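You operate a simulated robot arm through the tools that you are given. There is no shell and no other tool.

The job below is to be done with a simulated robot arm. You get a single attempt, and the scene is never put back.

JOB
Check the thickness gauge on the setting plate and trim it true.
Fine: gauge arm parked, plate back.

Only the result counts: the job must be done as asked and must still hold three seconds after the hand-in. Knocking over, shifting, dropping, spilling or breaking anything else fails it.

ROBOT AND FRAMES
A 7-joint arm with a two-finger gripper, fixed in place. Base frame: the origin is on the floor under the middle of its stand, x ahead of it, y to its left, z up. Readings come in mm, degrees, newtons and seconds.
With the tool pointing down near the work surface it reaches from about 340 to 720 mm from the base axis. Its first joint turns from -66.0 to 66.0 degrees. Payload 2.45 kg.
The tool frame sits at the grasp point between the pads (the TCP): z along the fingers, y along the line on which they close. The tips reach 26 mm beyond it. The gripper opens to 96 mm; its body begins 69 mm behind the TCP.
Orientation is told as [roll, pitch, yaw] about the base's x, y, z axes, in that order, counted from this pose: with the fingers straight down and closing along the base's y, the tool's x points along the base's -x, its y along +y and its z along -z.

CONTROLS
- The arm moves only by the tool arm_command. Its argument "motion" is a list of rows, each a list of 7 numbers: the shift along the base's x, y, z in mm, then the turn, a rotation vector about the base's x, y, z in degrees, then the gripper command, from -1 (fully open) to 1 (shut), values between in proportion. In form: [[dx, dy, dz, ax, ay, az, grip], ...]. A call has 1 to 20 rows; each row is the pose to reach, as a shift and turn from the pose commanded when the call began. Each row takes 0.2 s and may step no farther than 50 mm and 8.6 degrees from the row before; otherwise, or with a gripper value out of range, the whole call is refused. A pose out of reach is approached as far as the arm can. The call stops where the force on the tool passes 40 N (or 10 N more than at its start, if that is more) or the arm is blocked; 0.2 s more then pass. Each finger travels about 50 mm/s and halts on what it meets, pressing with about 32 N; the grip force reading is that of the motor and also rises with nothing between the fingers. The clock runs only during rows and for 0.2 s after the last one: add rows that repeat a pose to give the fingers time. It gives the time, the measured TCP pose, the force on the tool (base axes), the opening and the grip force at its end, in the units of the frame above (readings bear some noise), with the torque about the TCP (base axes, N m) and any sound that the robot's microphone picked up.
- Cameras (640 x 400 px; columns grow to the right, rows downward): "scene" is fixed at [166.7, -396.1, 1417.2]; the picture's right is [0.74, -0.67, 0.00], its down [-0.43, -0.47, -0.77] and it looks along [0.52, 0.57, -0.63] (base axes); focal length 214 px, centre (320, 200). "wrist" rides on the gripper at [82, 3, -98] in the tool frame; the picture's right is [-0.04, 1.00, 0.00], its down [-0.73, -0.03, -0.68] and it looks along [-0.68, -0.03, 0.73] (tool axes); focal length 256 px, centre (320, 200). There is no depth. A picture from a camera that has moved, and an enlarged one, comes with that camera's place and axes in the base frame and with its lens.
- camera(camera): a new picture of that camera. It takes no simulated time.
- close_up(camera, box): a new picture of the part [left, top, right, bottom] of that camera's present view, enlarged. It takes no simulated time.
- close_job(): hands the job in; it is judged then, once.

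Nothing tells you positions but the pictures and the camera data. Unless the task says otherwise, let go and move clear before handing in.

The tools are called after "Emit:" as a command line: name --pt "numbers of a row" for each row, then --argument value for the rest, lists and objects as JSON in quotes. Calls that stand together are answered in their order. arm_command: Moves the arm, as the interface text tells. Its arguments: {"type":"object","properties":{"motion":{"type":"array","items":{"type":"array","items":{"type":"number"}}}},"required":["motion"]} The other tools are called the same way: camera (camera) takes a picture; close_up (camera, box) takes an enlarged picture of a part of a camera's view; close_job () hands the job in.

At the start:

```text
time: 0.0
position: [334.8, 159.0, 1280.5]
orientation: [0.0, 0.0, 0.1]
force: [-0.6, 0.0, 0.2]
moment: [-0.01, -0.01, -0.03]
gripper_width: 96.0
grasp_force: 0.1
```

scene: 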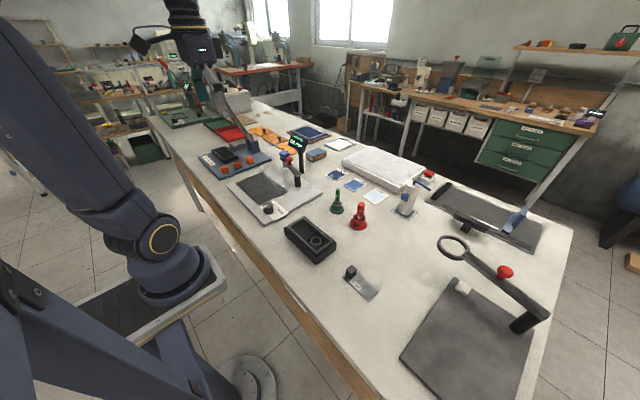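
wrist: 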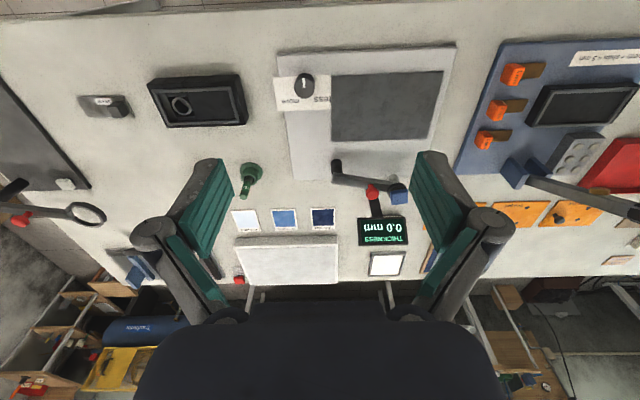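

I see a workbench with a thickness gauge (display reading "THICKNESS 0.0 mm"), a knob marked "thickness", and a dark block with a plate nearby. I'll take enlarged views first to work out what everything is.

Emit:
close_up --camera "scene" --box '[200, 120, 360, 220]'

Emit:
close_up --camera "scene" --box '[270, 180, 430, 310]'

Emit:
close_up --camera "wrist" --box '[260, 40, 480, 180]'

Emit:
close_up --camera "wrist" --box '[60, 60, 280, 200]'

Emit:
close_up --camera "wrist" --box '[220, 150, 440, 290]'

Emit:
close_up --camera "wrist" --box '[460, 30, 640, 150]'

```text
4.00 times, centred on (280, 170) of scene
camera zoom: at [166.7, -396.1, 1417.2], right [0.74, -0.67, 0.0], down [-0.43, -0.47, -0.77], along [0.52, 0.57, -0.63], focal length 858 px, centre (480, 320)
```

zoom: 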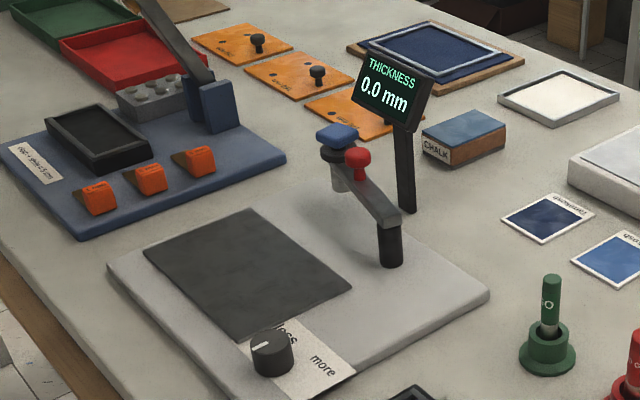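

```text
3.08 times, centred on (350, 245) of scene
camera zoom: at [166.7, -396.1, 1417.2], right [0.74, -0.67, 0.0], down [-0.43, -0.47, -0.77], along [0.52, 0.57, -0.63], focal length 660 px, centre (228, 62)
```

zoom: 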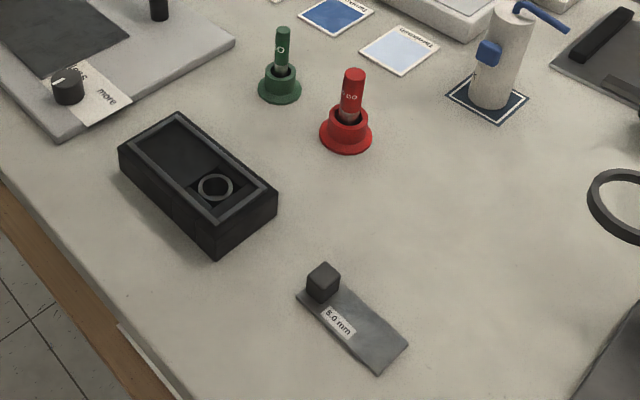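

```text
2.86 times, centred on (370, 110) of wrist
camera zoom: at [253.6, 161.9, 1378.7], right [0.04, 1.0, 0.0], down [0.73, -0.03, 0.68], along [0.68, -0.03, -0.73], focal length 731 px, centre (177, 457)
```

zoom: 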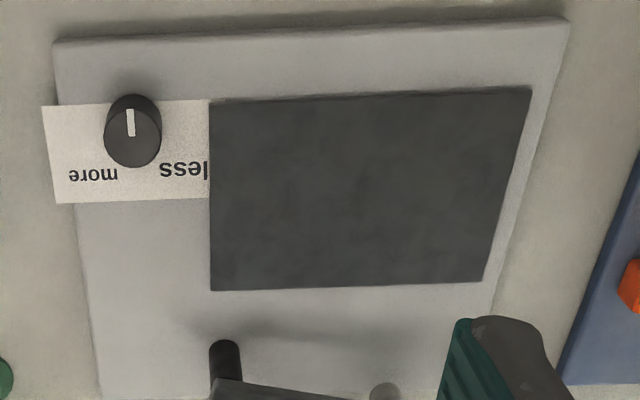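

```text
2.86 times, centred on (170, 130) of wrist
camera zoom: at [253.6, 161.9, 1378.7], right [0.04, 1.0, 0.0], down [0.73, -0.03, 0.68], along [0.68, -0.03, -0.73], focal length 731 px, centre (749, 400)
```

zoom: 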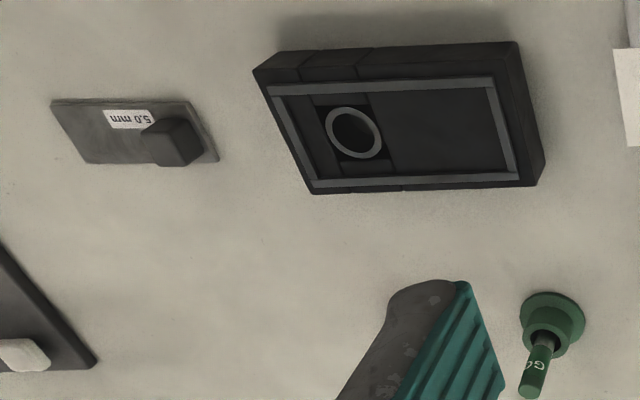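

```text
2.86 times, centred on (330, 220) of wrist
camera zoom: at [253.6, 161.9, 1378.7], right [0.04, 1.0, 0.0], down [0.73, -0.03, 0.68], along [0.68, -0.03, -0.73], focal length 731 px, centre (291, 143)
```

zoom: 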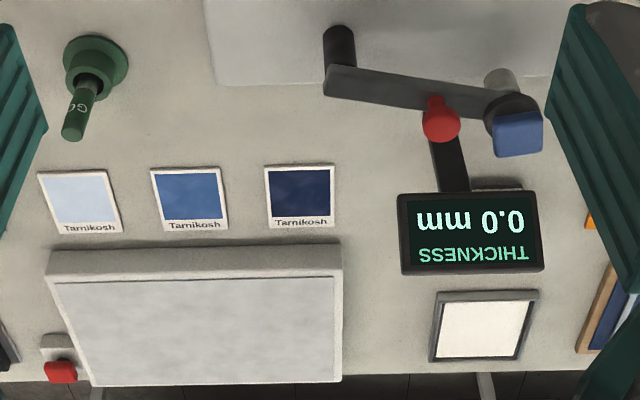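

```text
3.33 times, centred on (550, 90) of wrist
camera zoom: at [253.6, 161.9, 1378.7], right [0.04, 1.0, 0.0], down [0.73, -0.03, 0.68], along [0.68, -0.03, -0.73], focal length 853 px, centre (-447, 567)
```

zoom: 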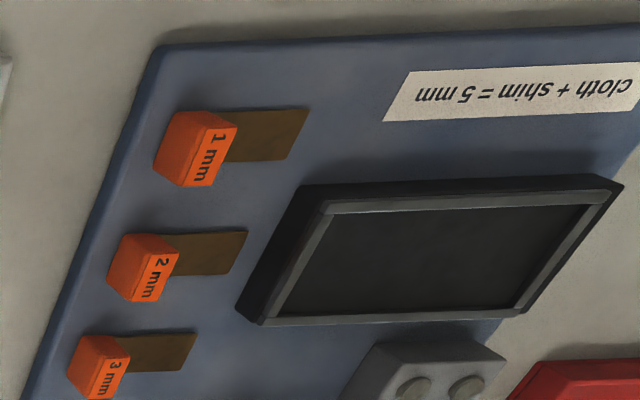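

The gauge sits around x≈400–560, y≈130–250, with its adjusting knob near (407, 128). The 5.0 mm setting plate, with its cube handle, is near (438, −218). Next I'll move the wrist camera down for a better look at the setting plate.

Emit:
arm_command --pt "4 -30 -13 0 0 0 -1" --pt "8 -62 -26 0 0 0 -1" --pt "12 -94 -39 0 0 0 -1" --pt "16 -126 -52 0 0 0 -1" --pt "20 -158 -65 0 0 0 -1" --pt "24 -190 -78 0 0 0 -1" --pt "28 -222 -91 0 0 0 -1" --pt "32 -254 -104 0 0 0 -1" --pt "36 -286 -117 0 0 0 -1" --pt "40 -318 -130 0 0 0 -1" --pt "45 -350 -150 0 0 0 -1" --pt "45 -370 -165 0 0 0 -1" --pt "45 -377 -180 0 0 0 -1" --pt "45 -377 -180 0 0 0 -1"

Emit:
camera --camera "wrist"

Emit:
camera --camera "scene"

```text
time: 3.0
position: [382.4, -218.8, 1099.2]
orientation: [0.1, 0.0, 0.0]
force: [0.2, 0.6, 0.6]
moment: [-0.02, 0.01, 0.03]
gripper_width: 95.9
grasp_force: 0.1
```

```text
taken
camera wrist: at [300.8, -215.9, 1197.6], right [0.04, 1.0, 0.0], down [0.73, -0.03, 0.68], along [0.68, -0.03, -0.73], focal length 256 px, centre (320, 200)
```

wrist: 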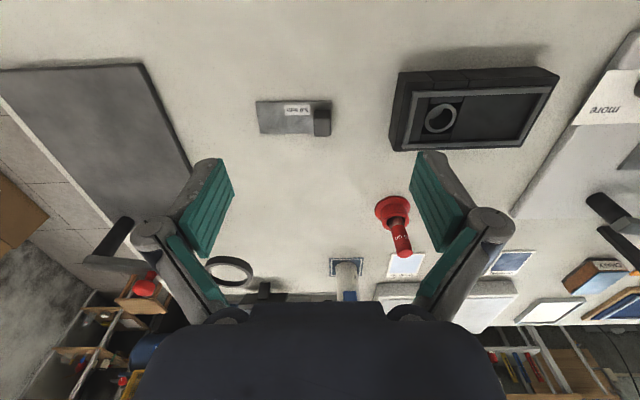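

```text
taken
```

scene: 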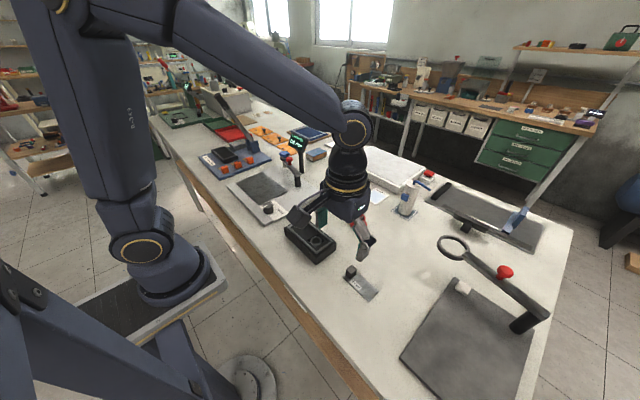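

Emit:
close_up --camera "wrist" --box '[240, 80, 350, 150]'

Emit:
close_up --camera "wrist" --box '[380, 40, 640, 210]'

Emit:
close_up --camera "scene" --box '[330, 255, 400, 305]'

```text
5.71 times, centred on (295, 115) of wrist
camera zoom: at [300.8, -215.9, 1197.6], right [0.04, 1.0, 0.0], down [0.73, -0.03, 0.68], along [0.68, -0.03, -0.73], focal length 1463 px, centre (463, 686)
```

zoom: 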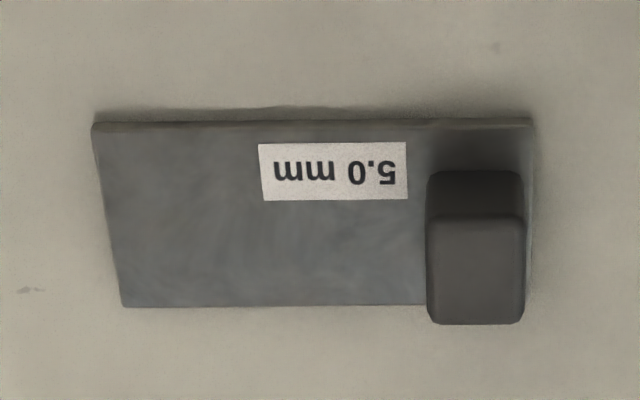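

```text
2.35 times, centred on (510, 125) of wrist
camera zoom: at [300.8, -215.9, 1197.6], right [0.04, 1.0, 0.0], down [0.73, -0.03, 0.68], along [0.68, -0.03, -0.73], focal length 602 px, centre (-127, 376)
```

zoom: 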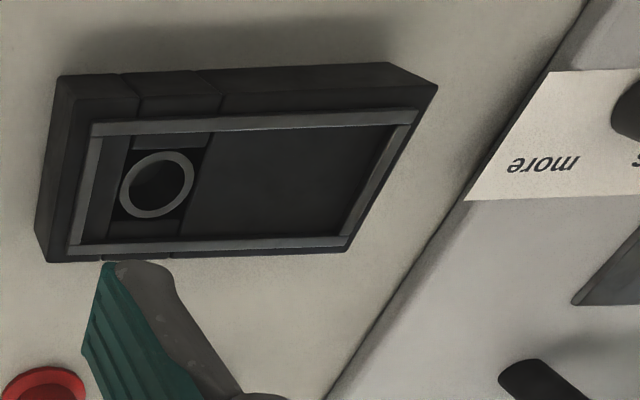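

```text
8.00 times, centred on (365, 280) of scene
camera zoom: at [166.7, -396.1, 1417.2], right [0.74, -0.67, 0.0], down [-0.43, -0.47, -0.77], along [0.52, 0.57, -0.63], focal length 1716 px, centre (-40, -440)
```

zoom: 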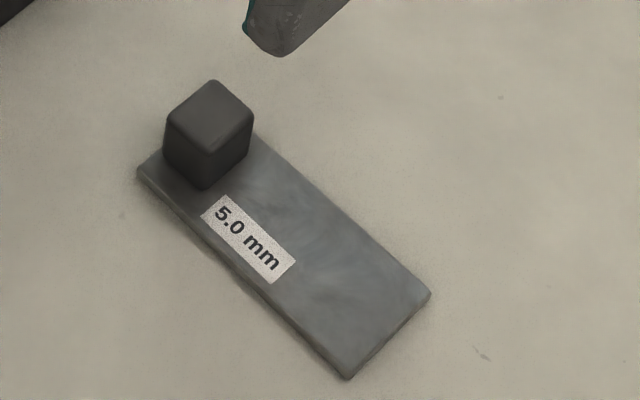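

The setting plate's handle cube has its top at about (435.5, −219, 933). The plate is roughly 90×40 mm, turned about −2.5°, on a table at z≈900. Next I'll look closely at the gauge.

Emit:
arm_command --pt "-4 35 0 0 0 0 -1" --pt "-8 75 0 0 0 0 -1" --pt "-12 115 0 0 0 0 -1" --pt "-16 155 0 0 0 0 -1" --pt "-20 195 0 0 0 0 -1" --pt "-24 235 0 0 0 0 -1" --pt "-28 275 0 0 0 0 -1" --pt "-32 315 0 0 0 0 -1" --pt "-36 355 0 0 0 0 -1" --pt "-40 385 0 0 0 0 -1" --pt "-40 408 0 0 0 0 -1" --pt "-40 408 0 0 0 0 -1"

Emit:
camera --camera "wrist"

Emit:
close_up --camera "scene" --box '[220, 130, 340, 220]'

```text
time: 5.6
position: [340.6, 190.0, 1100.3]
orientation: [-0.1, 0.1, 0.0]
force: [-0.5, 0.0, -0.6]
moment: [0.01, 0.0, 0.04]
gripper_width: 96.0
grasp_force: 0.0
```

```text
taken
camera wrist: at [259.0, 192.7, 1198.9], right [0.04, 1.0, 0.0], down [0.73, -0.03, 0.68], along [0.68, -0.03, -0.73], focal length 256 px, centre (320, 200)
```

wrist: 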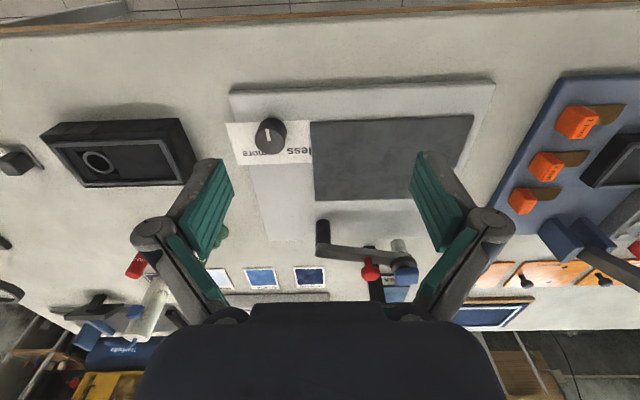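

```text
4.44 times, centred on (280, 175) of scene
camera zoom: at [166.7, -396.1, 1417.2], right [0.74, -0.67, 0.0], down [-0.43, -0.47, -0.77], along [0.52, 0.57, -0.63], focal length 953 px, centre (498, 311)
```

zoom: 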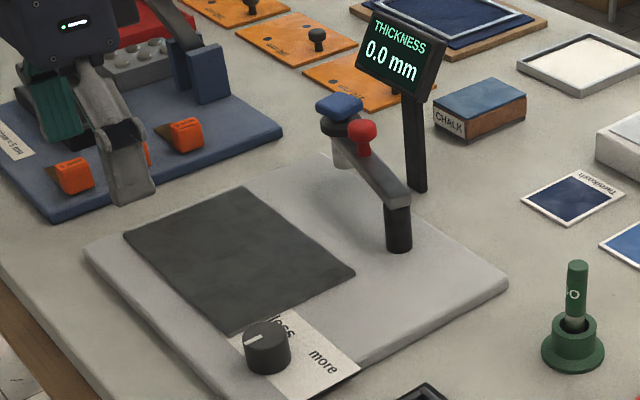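

Emit:
close_up --camera "wrist" --box '[220, 70, 500, 250]'

Emit:
close_up --camera "wrist" --box '[300, 200, 440, 310]'

Emit:
close_up --camera "wrist" --box '[220, 100, 330, 180]'

Emit:
close_up --camera "scene" --box '[270, 130, 320, 200]'

Emit:
close_up --camera "scene" --box '[245, 190, 305, 225]'

```text
2.22 times, centred on (360, 160) of wrist
camera zoom: at [259.0, 192.7, 1198.9], right [0.04, 1.0, 0.0], down [0.73, -0.03, 0.68], along [0.68, -0.03, -0.73], focal length 569 px, centre (231, 289)
```

zoom: 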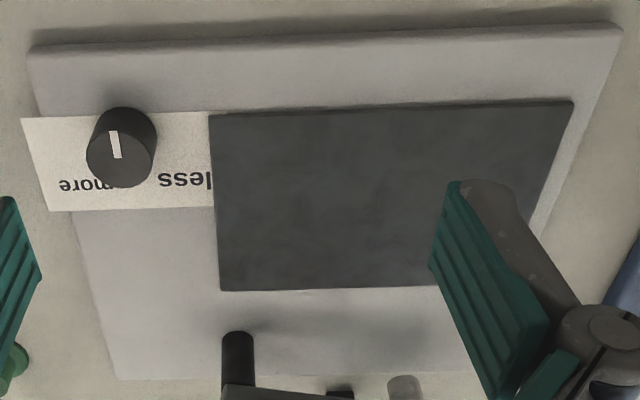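

```text
3.64 times, centred on (370, 255) of wrist
camera zoom: at [259.0, 192.7, 1198.9], right [0.04, 1.0, 0.0], down [0.73, -0.03, 0.68], along [0.68, -0.03, -0.73], focal length 931 px, centre (138, 0)
```

zoom: 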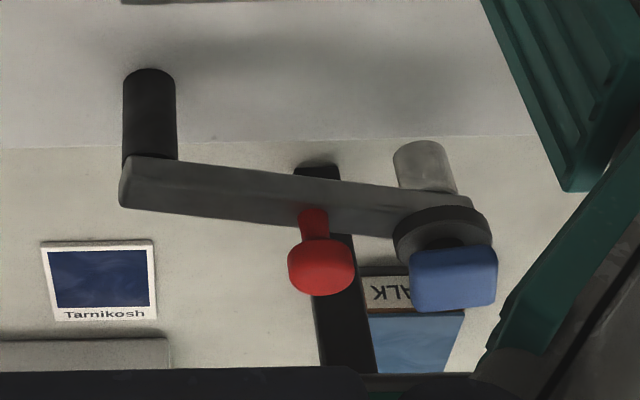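

```text
5.00 times, centred on (275, 140) of wrist
camera zoom: at [259.0, 192.7, 1198.9], right [0.04, 1.0, 0.0], down [0.73, -0.03, 0.68], along [0.68, -0.03, -0.73], focal length 1280 px, centre (545, 500)
```

zoom: 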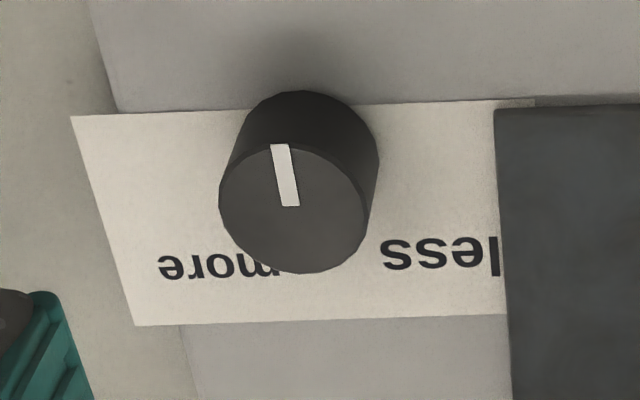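

```text
5.71 times, centred on (295, 165) of scene
camera zoom: at [166.7, -396.1, 1417.2], right [0.74, -0.67, 0.0], down [-0.43, -0.47, -0.77], along [0.52, 0.57, -0.63], focal length 1226 px, centre (463, 400)
```

zoom: 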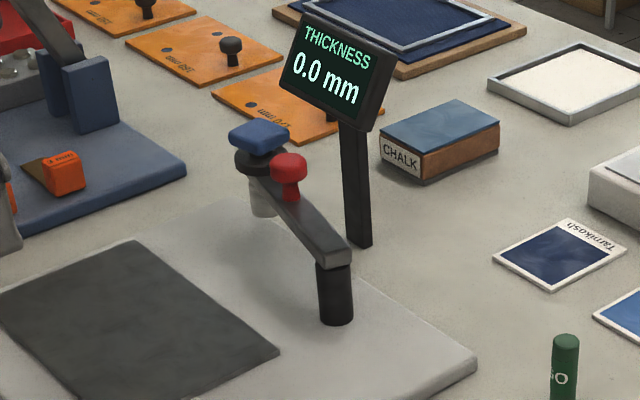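

```text
10.67 times, centred on (275, 208) of scene
camera zoom: at [166.7, -396.1, 1417.2], right [0.74, -0.67, 0.0], down [-0.43, -0.47, -0.77], along [0.52, 0.57, -0.63], focal length 2288 px, centre (800, 120)
```

zoom: 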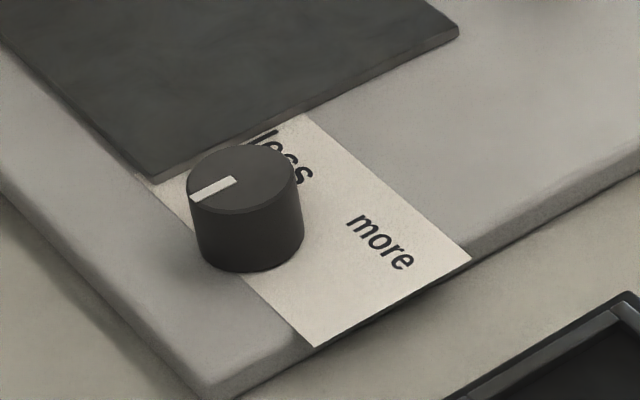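

The gauge arm pivots near (578, 187). Its probe head, with the blue cap, is parked near (603, 307), and the red swing knob is near (591, 252, ~1000). The dark pad spans x 395–519, y 175–362, with its top at about z 920. I'll move the camera to look straight at the head.

Emit:
arm_command --pt "15 15 10 0 0 0 -1" --pt "40 35 25 0 0 0 -1" --pt "65 60 40 0 0 0 -1" --pt "90 80 50 0 0 0 -1" --pt "110 95 50 0 0 0 -1" --pt "110 95 50 0 0 0 -1"

Emit:
camera --camera "wrist"

Emit:
close_up --camera "wrist" --box '[230, 120, 410, 290]'

```text
time: 7.0
position: [449.5, 285.1, 1149.5]
orientation: [-0.1, 0.0, 0.0]
force: [-0.4, 0.0, -0.5]
moment: [0.01, 0.0, 0.01]
gripper_width: 95.9
grasp_force: 0.0
```

```text
taken
camera wrist: at [367.3, 287.9, 1248.4], right [0.04, 1.0, 0.0], down [0.73, -0.03, 0.68], along [0.68, -0.03, -0.73], focal length 256 px, centre (320, 200)
```

wrist: 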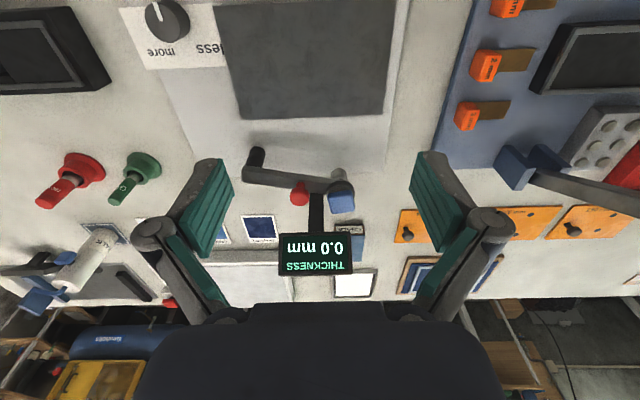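

```text
2.35 times, centred on (320, 205) of wrist
camera zoom: at [367.3, 287.9, 1248.4], right [0.04, 1.0, 0.0], down [0.73, -0.03, 0.68], along [0.68, -0.03, -0.73], focal length 602 px, centre (320, 188)
```

zoom: 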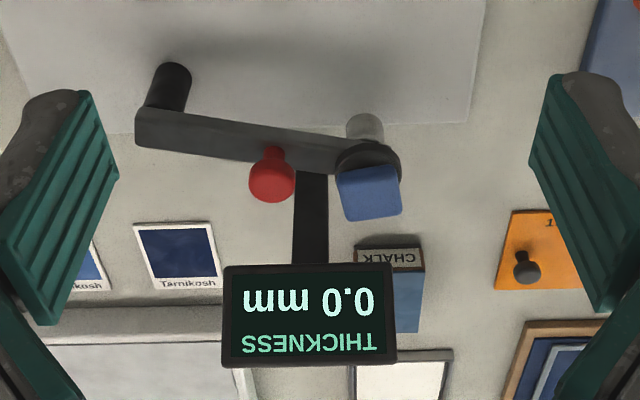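

The red knob's ball is about (589.5, 252.5, 1003). The display stands just behind it at x≥641, and the blue-capped head is at about (602, 307). I'll go above the ball with a 45° yaw so the fingers miss both, then check alignment before descending.

Emit:
arm_command --pt "20 -5 0 0 0 7.5 -0.5" --pt "50 -12 0 0 0 15 0.0" --pt "80 -20 0 0 0 22.5 0.17" --pt "110 -27 -10 0 0 30 0.17" --pt "130 -32 -20 0 0 37.5 0.17" --pt "140 -32.5 -35 0 0 45 0.17" --pt "140 -32.5 -40 0 0 45 0.17" --pt "140 -32.5 -40 0 0 45 0.17"

Emit:
camera --camera "wrist"

Emit:
close_up --camera "scene" --box '[250, 110, 350, 200]'

```text
time: 8.8
position: [590.4, 249.6, 1109.3]
orientation: [0.0, 0.0, 44.9]
force: [0.4, 0.5, 0.2]
moment: [-0.02, 0.03, 0.01]
gripper_width: 40.0
grasp_force: 0.1
```

```text
taken
camera wrist: at [530.1, 193.8, 1208.9], right [-0.68, 0.73, 0.0], down [0.54, 0.5, 0.68], along [0.5, 0.46, -0.73], focal length 256 px, centre (320, 200)
```

wrist: 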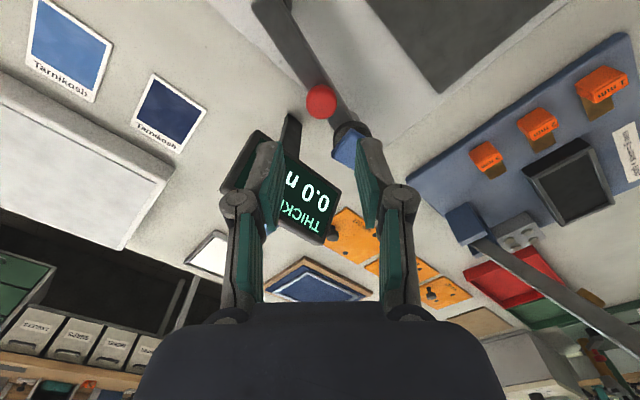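

```text
4.44 times, centred on (300, 155) of scene
camera zoom: at [166.7, -396.1, 1417.2], right [0.74, -0.67, 0.0], down [-0.43, -0.47, -0.77], along [0.52, 0.57, -0.63], focal length 953 px, centre (409, 400)
```

zoom: 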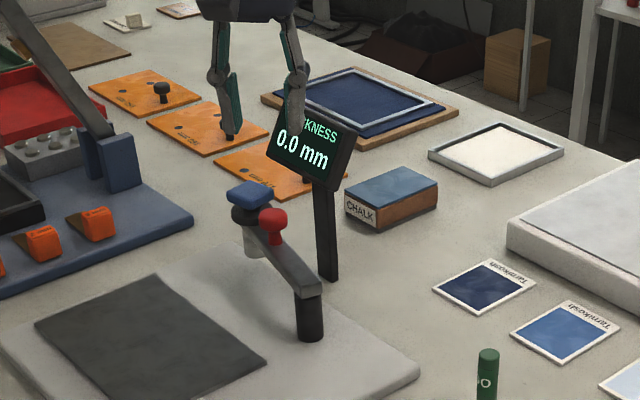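

The ball is centred between the fingers. I'll descend around it in small steps, stopping at TCP z≈1005.

Emit:
arm_command --pt "0 2 -25 0 0 0 0.17" --pt "0 2 -50 0 0 0 0.17" --pt "0 2 -70 0 0 0 0.17" --pt "0 2 -85 0 0 0 0.17" --pt "0 2 -95 0 0 0 0.17" --pt "0 2 -103 0 0 0 0.17" --pt "0 2 -103 0 0 0 0.17"

Emit:
camera --camera "wrist"

Emit:
close_up --camera "scene" --box '[250, 110, 350, 200]'

```text
time: 10.4
position: [589.6, 254.1, 1007.3]
orientation: [-0.1, 0.1, 45.1]
force: [0.1, 0.2, -0.5]
moment: [0.0, -0.01, -0.03]
gripper_width: 39.8
grasp_force: 0.1
```

```text
taken
camera wrist: at [530.1, 198.1, 1106.0], right [-0.68, 0.73, 0.0], down [0.54, 0.5, 0.68], along [0.5, 0.46, -0.73], focal length 256 px, centre (320, 200)
```

wrist: 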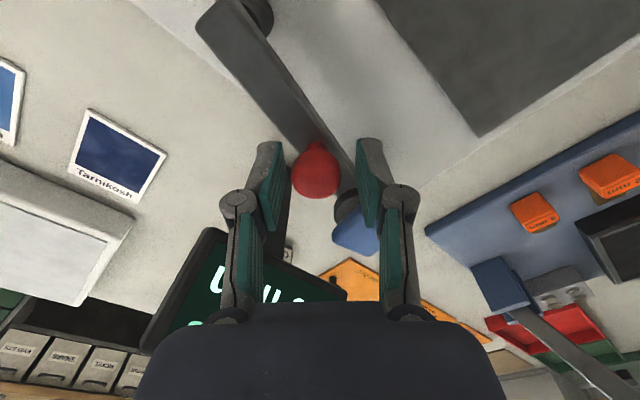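

```text
4.44 times, centred on (300, 155) of scene
camera zoom: at [166.7, -396.1, 1417.2], right [0.74, -0.67, 0.0], down [-0.43, -0.47, -0.77], along [0.52, 0.57, -0.63], focal length 953 px, centre (409, 400)
```

zoom: 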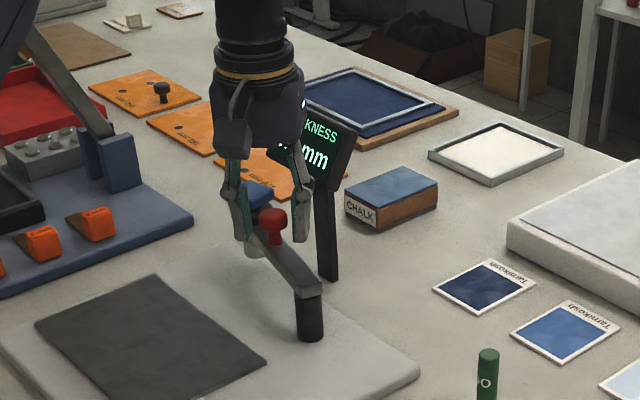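

The ball sits between the pads, a few mm off centre. I'll correct the position slightly and close on it.

Emit:
arm_command --pt "-1 -4 -4 0 0 0 0.17" --pt "-1 -4 -4 0 0 0 0.4" --pt "-1 -4 -4 0 0 0 0.7" --pt "-1 -4 -4 0 0 0 1" --pt "-1 -4 -4 0 0 0 1"

Emit:
camera --camera "wrist"

```text
time: 11.6
position: [587.6, 249.7, 1003.5]
orientation: [0.0, 0.0, 44.9]
force: [0.5, 0.3, -0.5]
moment: [0.11, -0.08, 0.05]
gripper_width: 24.1
grasp_force: 45.0
```

```text
taken
camera wrist: at [529.0, 194.4, 1102.1], right [-0.68, 0.73, 0.0], down [0.54, 0.5, 0.68], along [0.5, 0.46, -0.73], focal length 256 px, centre (320, 200)
```

wrist: 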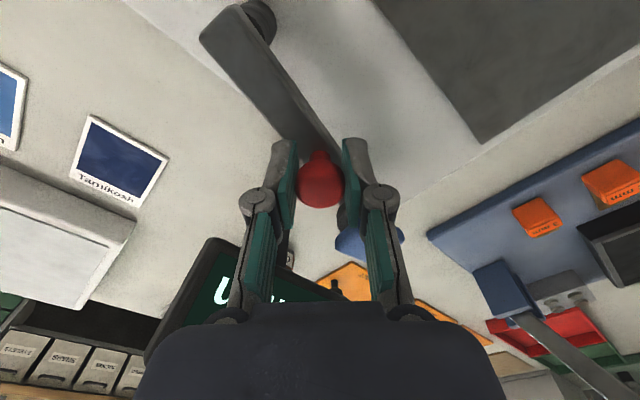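

The red ball is gripped (width 24 mm) at about (588, 250). I'll try swinging the arm a little counter-clockwise, toward the pad, while watching the forces.

Emit:
arm_command --pt "-2.2 0.3 0 0 0 0 1" --pt "-4.5 0.6 0 0 0 0 1" --pt "-6.7 0.85 0 0 0 0 1" --pt "-9 0.95 0 0 0 0 1" --pt "-11 1.0 0 0 0 0 1" --pt "-13.2 1.0 0 0 0 0 1"

Emit:
camera --camera "wrist"

```text
time: 13.0
position: [575.1, 250.2, 1004.6]
orientation: [0.0, 0.1, 44.9]
force: [6.0, 0.9, -1.5]
moment: [0.36, -0.44, 0.31]
gripper_width: 24.4
grasp_force: 45.1
```

```text
taken
camera wrist: at [516.0, 195.0, 1102.1], right [-0.68, 0.74, 0.0], down [0.54, 0.5, 0.68], along [0.5, 0.46, -0.73], focal length 256 px, centre (320, 200)
```

wrist: 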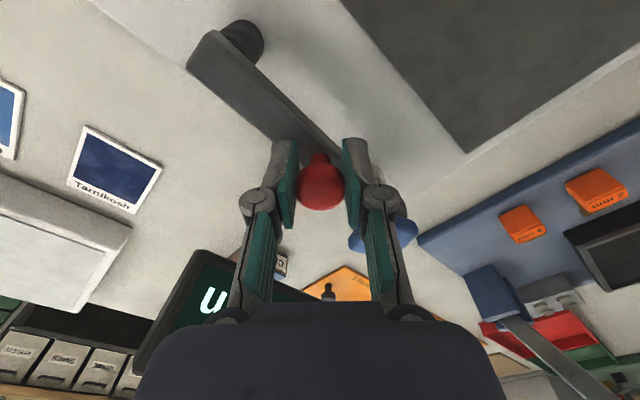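

The arm swings freely, with about 6 N of friction. From the motion, the pivot is near (579, 186) and the radius to the ball is about 64 mm. I'll keep following the arc to roughly 120°.

Emit:
arm_command --pt "-3.6 -0.4 0 0 0 0 1" --pt "-7.2 -0.9 0 0 0 0 1" --pt "-10 -1.4 0 0 0 0 1" --pt "-12.7 -2.1 0 0 0 0 1" --pt "-15.4 -2.9 0 0 0 0 1" --pt "-18 -3.8 0 0 0 0 1" --pt "-20.6 -4.8 0 0 0 0 1" --pt "-23.2 -5.9 0 0 0 0 1" --pt "-25.7 -7.1 0 0 0 0 1" --pt "-28.2 -8.5 0 0 0 0 1"

Emit:
camera --camera "wrist"

Emit:
close_up --camera "scene" --box '[220, 110, 350, 220]'

```text
time: 15.2
position: [548.2, 243.2, 1003.2]
orientation: [0.0, -0.2, 44.9]
force: [3.0, 4.8, 15.2]
moment: [0.37, -0.23, 0.26]
gripper_width: 24.6
grasp_force: 44.8
```

```text
taken
camera wrist: at [487.8, 188.6, 1101.4], right [-0.68, 0.73, 0.0], down [0.54, 0.5, 0.68], along [0.5, 0.46, -0.73], focal length 256 px, centre (320, 200)
```

wrist: 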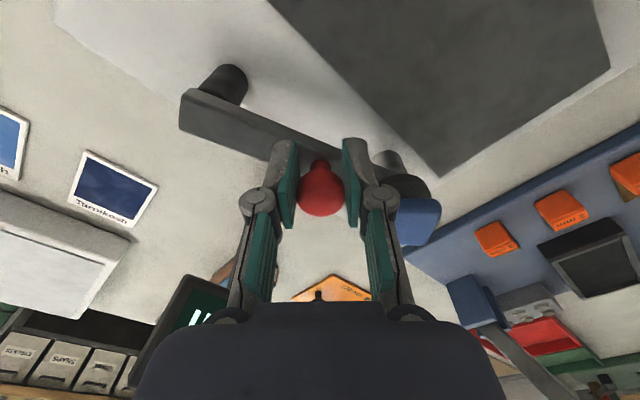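

```text
3.64 times, centred on (285, 165) of scene
camera zoom: at [166.5, -396.1, 1417.3], right [0.74, -0.67, 0.0], down [-0.43, -0.47, -0.77], along [0.52, 0.57, -0.63], focal length 780 px, centre (447, 327)
```

zoom: 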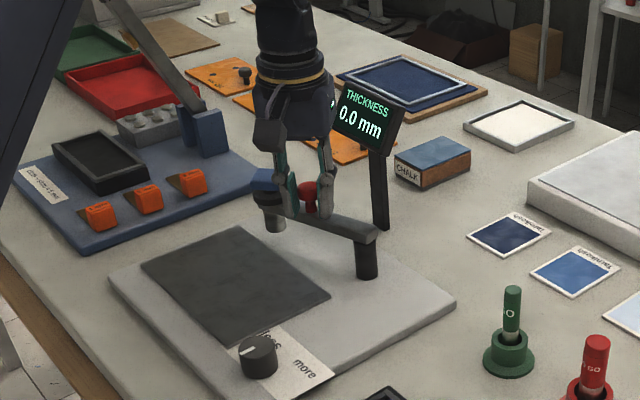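

There's now about 15 N of upward force, probably because the fingertips are resting on the bar passing beneath them. I'll raise the tool a few mm to relieve it.

Emit:
arm_command --pt "0 0 1 0 0 0 1" --pt "0 0 2 0 0 0 1" --pt "0 0 3 0 0 0 1" --pt "0 0 3 0 0 0 1"

```text
time: 16.2
position: [546.5, 243.3, 1003.6]
orientation: [0.2, 0.4, 45.2]
force: [-4.4, 10.4, -21.6]
moment: [0.63, -0.52, 0.01]
gripper_width: 24.4
grasp_force: 45.1
```

Emit:
arm_command --pt "0 0 -1 0 0 0 1" --pt "0 0 -1.7 0 0 0 1" --pt "0 0 -1.7 0 0 0 0.4" --pt "0 0 -1.7 0 0 0 0.4"

Emit:
camera --camera "wrist"

```text
time: 17.2
position: [549.2, 241.1, 1004.9]
orientation: [0.0, 0.0, 44.8]
force: [-0.2, 0.3, 0.2]
moment: [-0.01, -0.01, -0.02]
gripper_width: 28.6
grasp_force: 0.2
```

```text
taken
camera wrist: at [488.2, 186.6, 1102.7], right [-0.68, 0.74, 0.0], down [0.54, 0.5, 0.68], along [0.5, 0.46, -0.73], focal length 256 px, centre (320, 200)
```

wrist: 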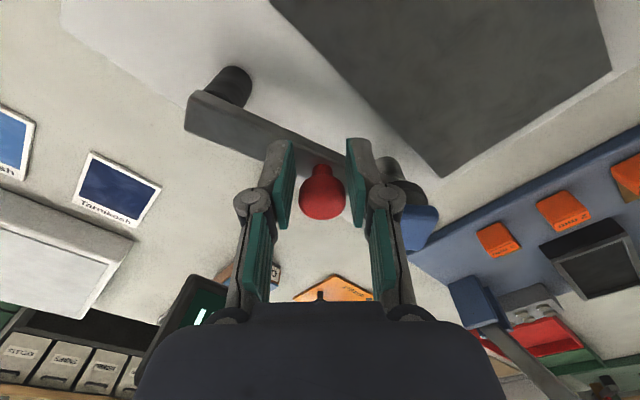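

The strain is released and the arm stays where it was left. I'll re-grip centred on the ball and continue the arc to about 137°.

Emit:
arm_command --pt "0.7 1.9 0 0 0 0 0.4" --pt "0.7 1.9 0 0 0 0 0.7" --pt "0.7 1.9 0 0 0 0 1" --pt "-1.7 0.6 0 0 0 0 1" --pt "-4.1 -0.8 0 0 0 0 1" --pt "-6.4 -2.4 0 0 0 0 1" --pt "-8.7 -4 0 0 0 0 1" --pt "-10.9 -5.7 0 0 0 0 1" --pt "-13 -7.5 0 0 0 0 1" --pt "-15.1 -9.5 0 0 0 0 1" --pt "-17 -11.5 0 0 0 0 1"

Emit:
camera --camera "wrist"

Emit:
close_up --camera "scene" --box '[220, 110, 350, 220]'

```text
time: 19.6
position: [528.4, 233.7, 1005.0]
orientation: [0.2, 0.0, 45.1]
force: [-4.1, 11.5, -8.6]
moment: [0.5, -0.28, 0.26]
gripper_width: 23.7
grasp_force: 45.1
```

```text
taken
camera wrist: at [470.0, 178.1, 1102.6], right [-0.68, 0.73, 0.0], down [0.54, 0.5, 0.68], along [0.5, 0.46, -0.73], focal length 256 px, centre (320, 200)
```

wrist: 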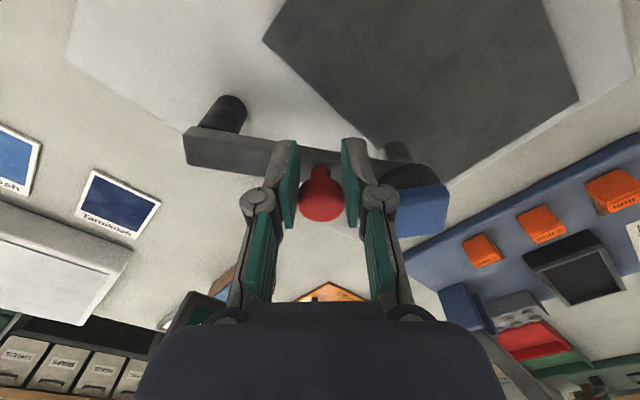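

```text
3.64 times, centred on (285, 165) of scene
camera zoom: at [166.7, -395.7, 1417.4], right [0.74, -0.67, 0.0], down [-0.43, -0.47, -0.77], along [0.52, 0.57, -0.63], focal length 780 px, centre (447, 327)
```

zoom: 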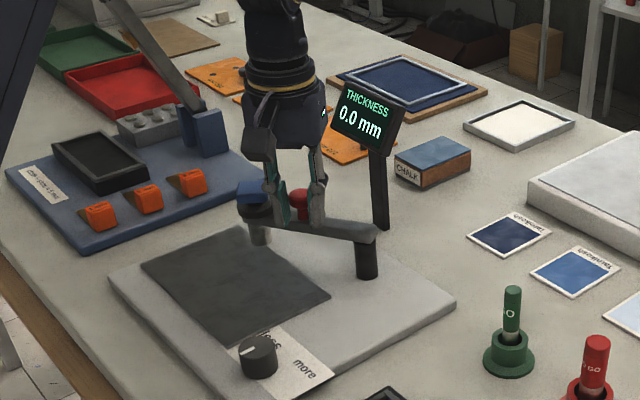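

Display still reads 0.0 with the arm about halfway round. I'll release the strain and re-measure the ball's position so I can refine the arc.

Emit:
arm_command --pt "0 0 0 0 0 0 0.4" --pt "0 0 0 0 0 0 0.4"

Emit:
close_up --camera "wrist" --box '[170, 60, 470, 260]'

Emit:
close_up --camera "scene" --box '[250, 140, 330, 200]'

```text
time: 20.2
position: [531.3, 231.1, 1005.8]
orientation: [0.1, 0.0, 45.0]
force: [-1.7, 1.2, -0.6]
moment: [0.03, 0.04, 0.09]
gripper_width: 30.2
grasp_force: 0.6
```

```text
2.00 times, centred on (320, 160) of wrist
camera zoom: at [471.3, 175.8, 1103.4], right [-0.68, 0.74, 0.0], down [0.54, 0.5, 0.68], along [0.5, 0.46, -0.73], focal length 512 px, centre (320, 280)
```

zoom: 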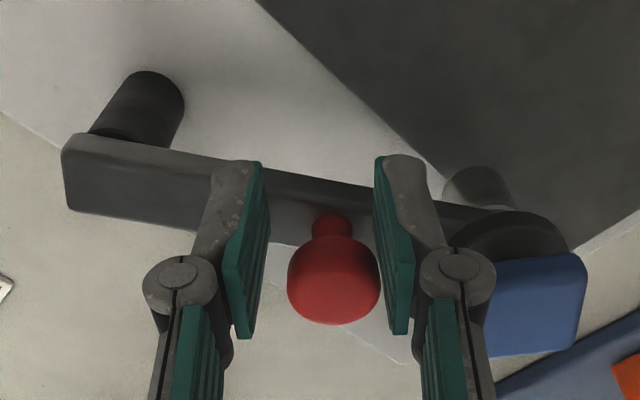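

```text
6.67 times, centred on (290, 170) of scene
camera zoom: at [166.6, -396.1, 1417.3], right [0.74, -0.67, 0.0], down [-0.43, -0.47, -0.77], along [0.52, 0.57, -0.63], focal length 1430 px, centre (520, 400)
```

zoom: 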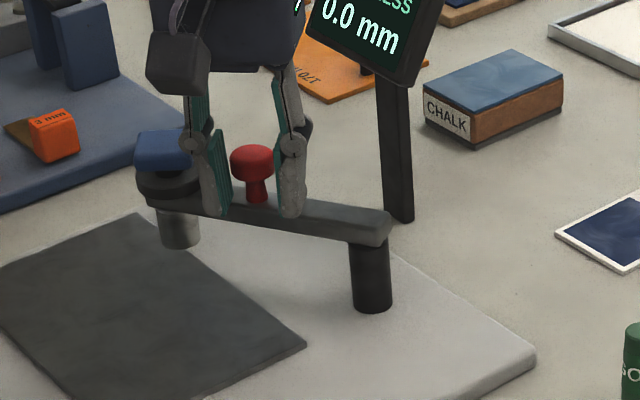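

After release, the ball sits at about (537.5, 241) and the arm is at ~125°, so the ball had slipped along the pads. I'll lift, yaw to about −54° so the pads face along the swing direction, and re-grip. That way the grip pushes square on and errors in the radius won't matter.

Emit:
arm_command --pt "0 0 15 0 0 0 0.3" --pt "0 0 35 0 0 0 0.2" --pt "0 0 60 0 0 0 0.17" --pt "1 1 70 0 0 -8 0.17" --pt "2 2 70 0 0 -16 0.17" --pt "2 3 70 0 0 -24 0.17" --pt "3 4 70 0 0 -32 0.17" --pt "3 5 70 0 0 -40 0.17" --pt "4 6 70 0 0 -48 0.17" --pt "4 7 70 0 0 -56 0.17" --pt "5 8 70 0 0 -64 0.17" --pt "5 9 70 0 0 -72 0.17" --pt "6 10 70 0 0 -80 0.17" --pt "6 10 70 0 0 -88 0.17" --pt "6 10 70 0 0 -96 0.17" --pt "6 10 70 0 0 -99 0.17" --pt "6 10 70 0 0 -99 0.17"

Emit:
camera --camera "wrist"

Emit:
close_up --camera "scene" --box '[220, 110, 350, 220]'

```text
time: 23.8
position: [537.8, 240.6, 1074.7]
orientation: [0.0, 0.0, -54.0]
force: [-0.1, 0.3, 0.2]
moment: [0.01, -0.01, -0.02]
gripper_width: 40.0
grasp_force: 0.1
```

```text
taken
camera wrist: at [492.0, 309.5, 1172.7], right [0.83, 0.55, 0.0], down [0.41, -0.61, 0.68], along [0.38, -0.57, -0.73], focal length 256 px, centre (320, 200)
```

wrist: 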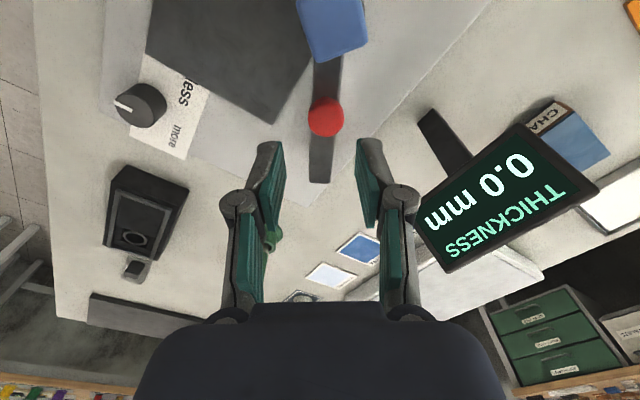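

```text
3.64 times, centred on (285, 165) of scene
camera zoom: at [166.7, -396.1, 1417.2], right [0.74, -0.67, 0.0], down [-0.43, -0.47, -0.77], along [0.52, 0.57, -0.63], focal length 780 px, centre (447, 327)
```

zoom: 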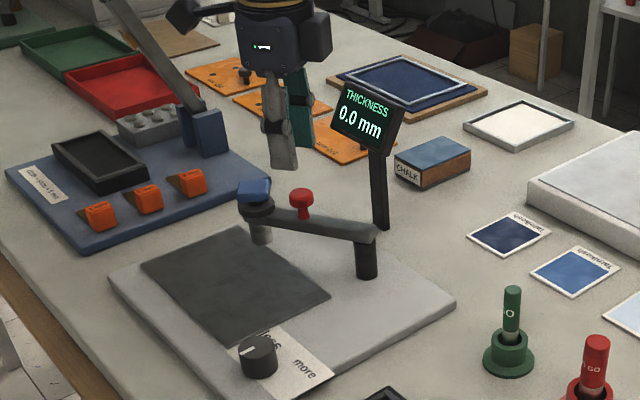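

Emit:
arm_command --pt "0.7 2 -20 0 0 0 0.17" --pt "0.7 2 -40 0 0 0 0.17" --pt "0.7 2 -55 0 0 0 0.17" --pt "0.7 2 -67 0 0 0 0.17" --pt "0.7 2 -67 0 0 0 0.17"

Emit:
close_up --camera "wrist" --box '[170, 60, 470, 260]'

Emit:
close_up --camera "scene" --box '[250, 140, 330, 200]'

```text
time: 25.0
position: [536.5, 244.0, 1006.1]
orientation: [0.0, 0.0, -54.0]
force: [-0.1, 0.1, -1.4]
moment: [-0.02, -0.03, 0.02]
gripper_width: 39.4
grasp_force: 0.0
```

```text
2.00 times, centred on (320, 160) of wrist
camera zoom: at [490.6, 312.2, 1103.8], right [0.83, 0.55, 0.0], down [0.41, -0.61, 0.68], along [0.38, -0.56, -0.73], focal length 512 px, centre (320, 280)
```

zoom: 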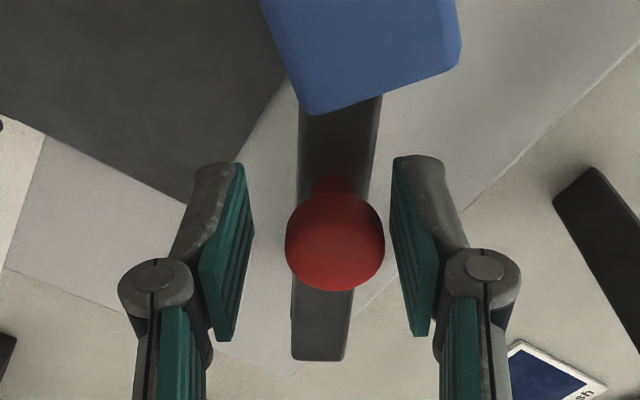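

```text
6.67 times, centred on (290, 170) of scene
camera zoom: at [166.7, -396.1, 1417.2], right [0.74, -0.67, 0.0], down [-0.43, -0.47, -0.77], along [0.52, 0.57, -0.63], focal length 1430 px, centre (520, 400)
```

zoom: 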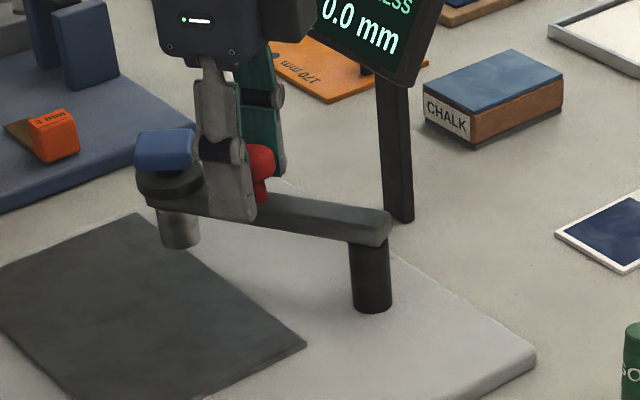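

The pads now face the swing direction with the ball between them. I'll close and follow the arc, turning the gripper along with the arm.

Emit:
arm_command --pt "2.5 2.5 0 0 0 0 0.3" --pt "2.5 2.5 0 0 0 0 0.7" --pt "2.5 2.5 0 0 0 0 1" --pt "2.5 2.5 0 0 0 0 1" --pt "0.5 1.1 0 0 0 2 1" --pt "-1.5 -0.3 0 0 0 4 1" --pt "-3.5 -1.8 0 0 0 6 1" --pt "-5.4 -3.4 0 0 0 8 1" --pt "-7.3 -5 0 0 0 10 1" --pt "-9.1 -6.7 0 0 0 12 1" --pt "-10.8 -8.5 0 0 0 14 1" --pt "-12.5 -10.3 0 0 0 16 1"

Emit:
close_up --camera "scene" --box '[220, 110, 350, 220]'

Emit:
camera --camera "wrist"

```text
time: 27.6
position: [523.9, 234.0, 1006.9]
orientation: [-0.1, 0.1, -37.8]
force: [-8.7, 9.8, -14.6]
moment: [-0.52, -0.71, 0.05]
gripper_width: 24.6
grasp_force: 44.8
```

```text
3.64 times, centred on (285, 165) of scene
camera zoom: at [166.7, -395.7, 1417.4], right [0.74, -0.67, 0.0], down [-0.43, -0.47, -0.77], along [0.52, 0.57, -0.63], focal length 780 px, centre (447, 327)
```

zoom: 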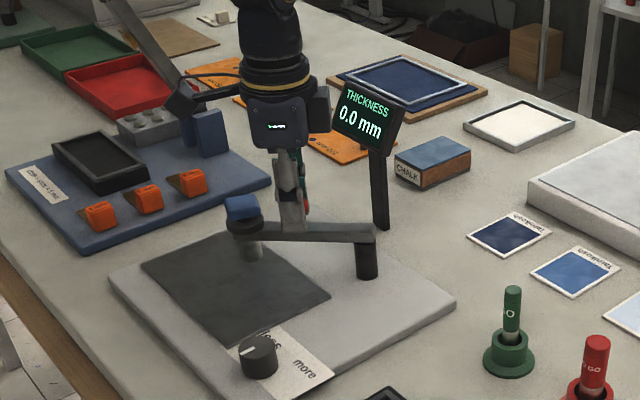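

```text
taken
camera wrist: at [462.1, 286.7, 1105.3], right [0.64, 0.76, 0.0], down [0.56, -0.47, 0.68], along [0.52, -0.44, -0.74], focal length 256 px, centre (320, 200)
```

wrist: 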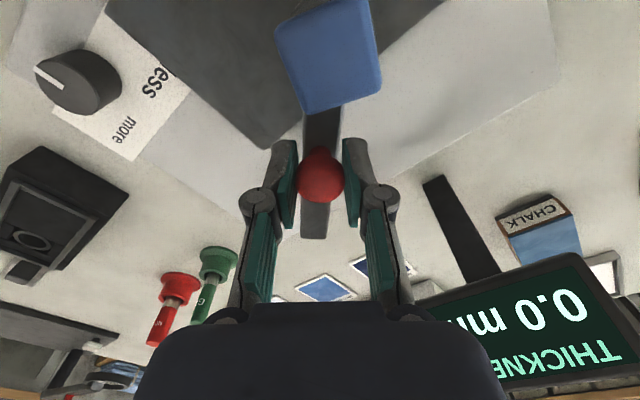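

The arm is following. To avoid friction strain I'll relax the grip to a loose cage (~26 mm) and keep following the arc in smaller bites while checking the display.

Emit:
arm_command --pt "0 0 0 0 0 0 0.458" --pt "0 0 0 0 0 0 0.458" --pt "-1.6 -1.9 0 0 0 2 0.458" --pt "-3.2 -3.8 0 0 0 4 0.458" --pt "-4.7 -5.8 0 0 0 6 0.458" --pt "-6.1 -7.8 0 0 0 8 0.458" --pt "-6.1 -7.8 0 0 0 8 0.458"

Emit:
close_up --camera "scene" --box '[220, 110, 350, 220]'

Emit:
camera --camera "wrist"

```text
time: 29.2
position: [518.2, 225.0, 1009.1]
orientation: [0.1, 0.0, -29.9]
force: [-0.1, 0.2, 1.4]
moment: [0.0, 0.0, -0.02]
gripper_width: 26.9
grasp_force: 1.2
```

```text
3.64 times, centred on (285, 165) of scene
camera zoom: at [166.7, -396.1, 1417.3], right [0.74, -0.67, 0.0], down [-0.43, -0.47, -0.77], along [0.52, 0.57, -0.63], focal length 780 px, centre (447, 327)
```

zoom: 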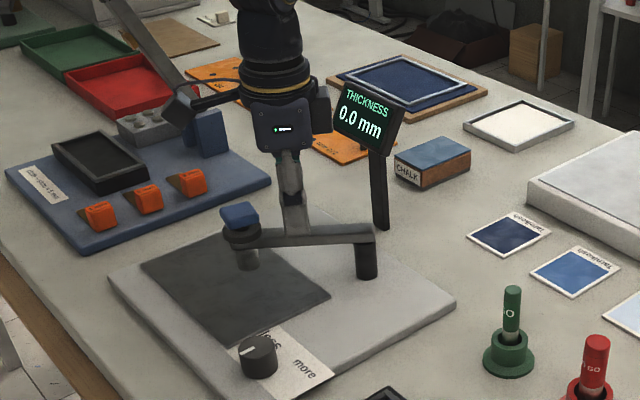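

```text
taken
camera wrist: at [450.4, 268.6, 1106.7], right [0.53, 0.85, 0.0], down [0.62, -0.39, 0.68], along [0.57, -0.36, -0.73], focal length 256 px, centre (320, 200)
```

wrist: 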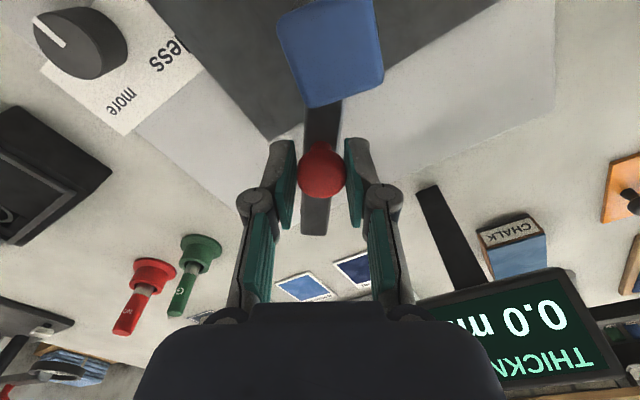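

The loose cage works with almost no force. Continuing along the arc.

Emit:
arm_command --pt "-1.3 -2.1 -1 0 0 2 0.458" --pt "-2.6 -4.2 -1 0 0 4 0.458" --pt "-3.8 -6.4 -1 0 0 6 0.458" --pt "-4.9 -8.6 -1 0 0 8 0.458" --pt "-5.9 -10.9 -1 0 0 10 0.458" --pt "-6.9 -13.2 -1 0 0 12 0.458" --pt "-6.9 -13.2 -1 0 0 12 0.458"

Emit:
close_up --camera "scene" --box '[220, 110, 350, 220]'

Emit:
camera --camera "wrist"

```text
time: 30.8
position: [513.2, 211.6, 1007.6]
orientation: [0.1, -0.1, -17.9]
force: [0.1, 1.2, -0.1]
moment: [0.0, -0.02, -0.04]
gripper_width: 26.4
grasp_force: 0.6
```

```text
3.64 times, centred on (285, 165) of scene
camera zoom: at [166.7, -396.1, 1417.2], right [0.74, -0.67, 0.0], down [-0.43, -0.47, -0.77], along [0.52, 0.57, -0.63], focal length 780 px, centre (447, 327)
```

zoom: 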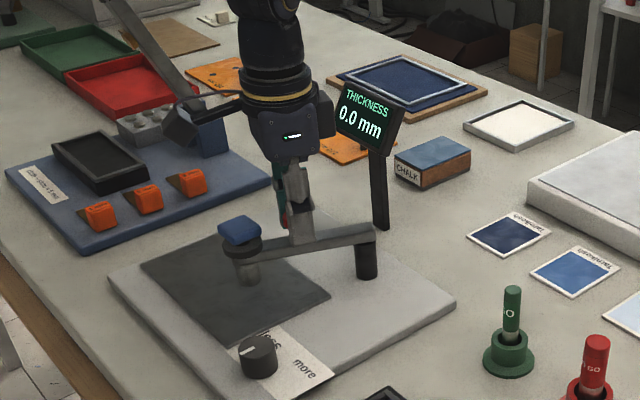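

```text
taken
camera wrist: at [435.5, 240.0, 1105.7], right [0.35, 0.94, 0.0], down [0.69, -0.25, 0.68], along [0.64, -0.24, -0.73], focal length 256 px, centre (320, 200)
```

wrist: 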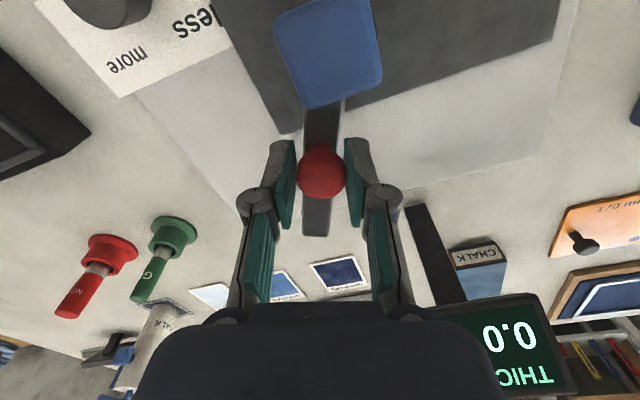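

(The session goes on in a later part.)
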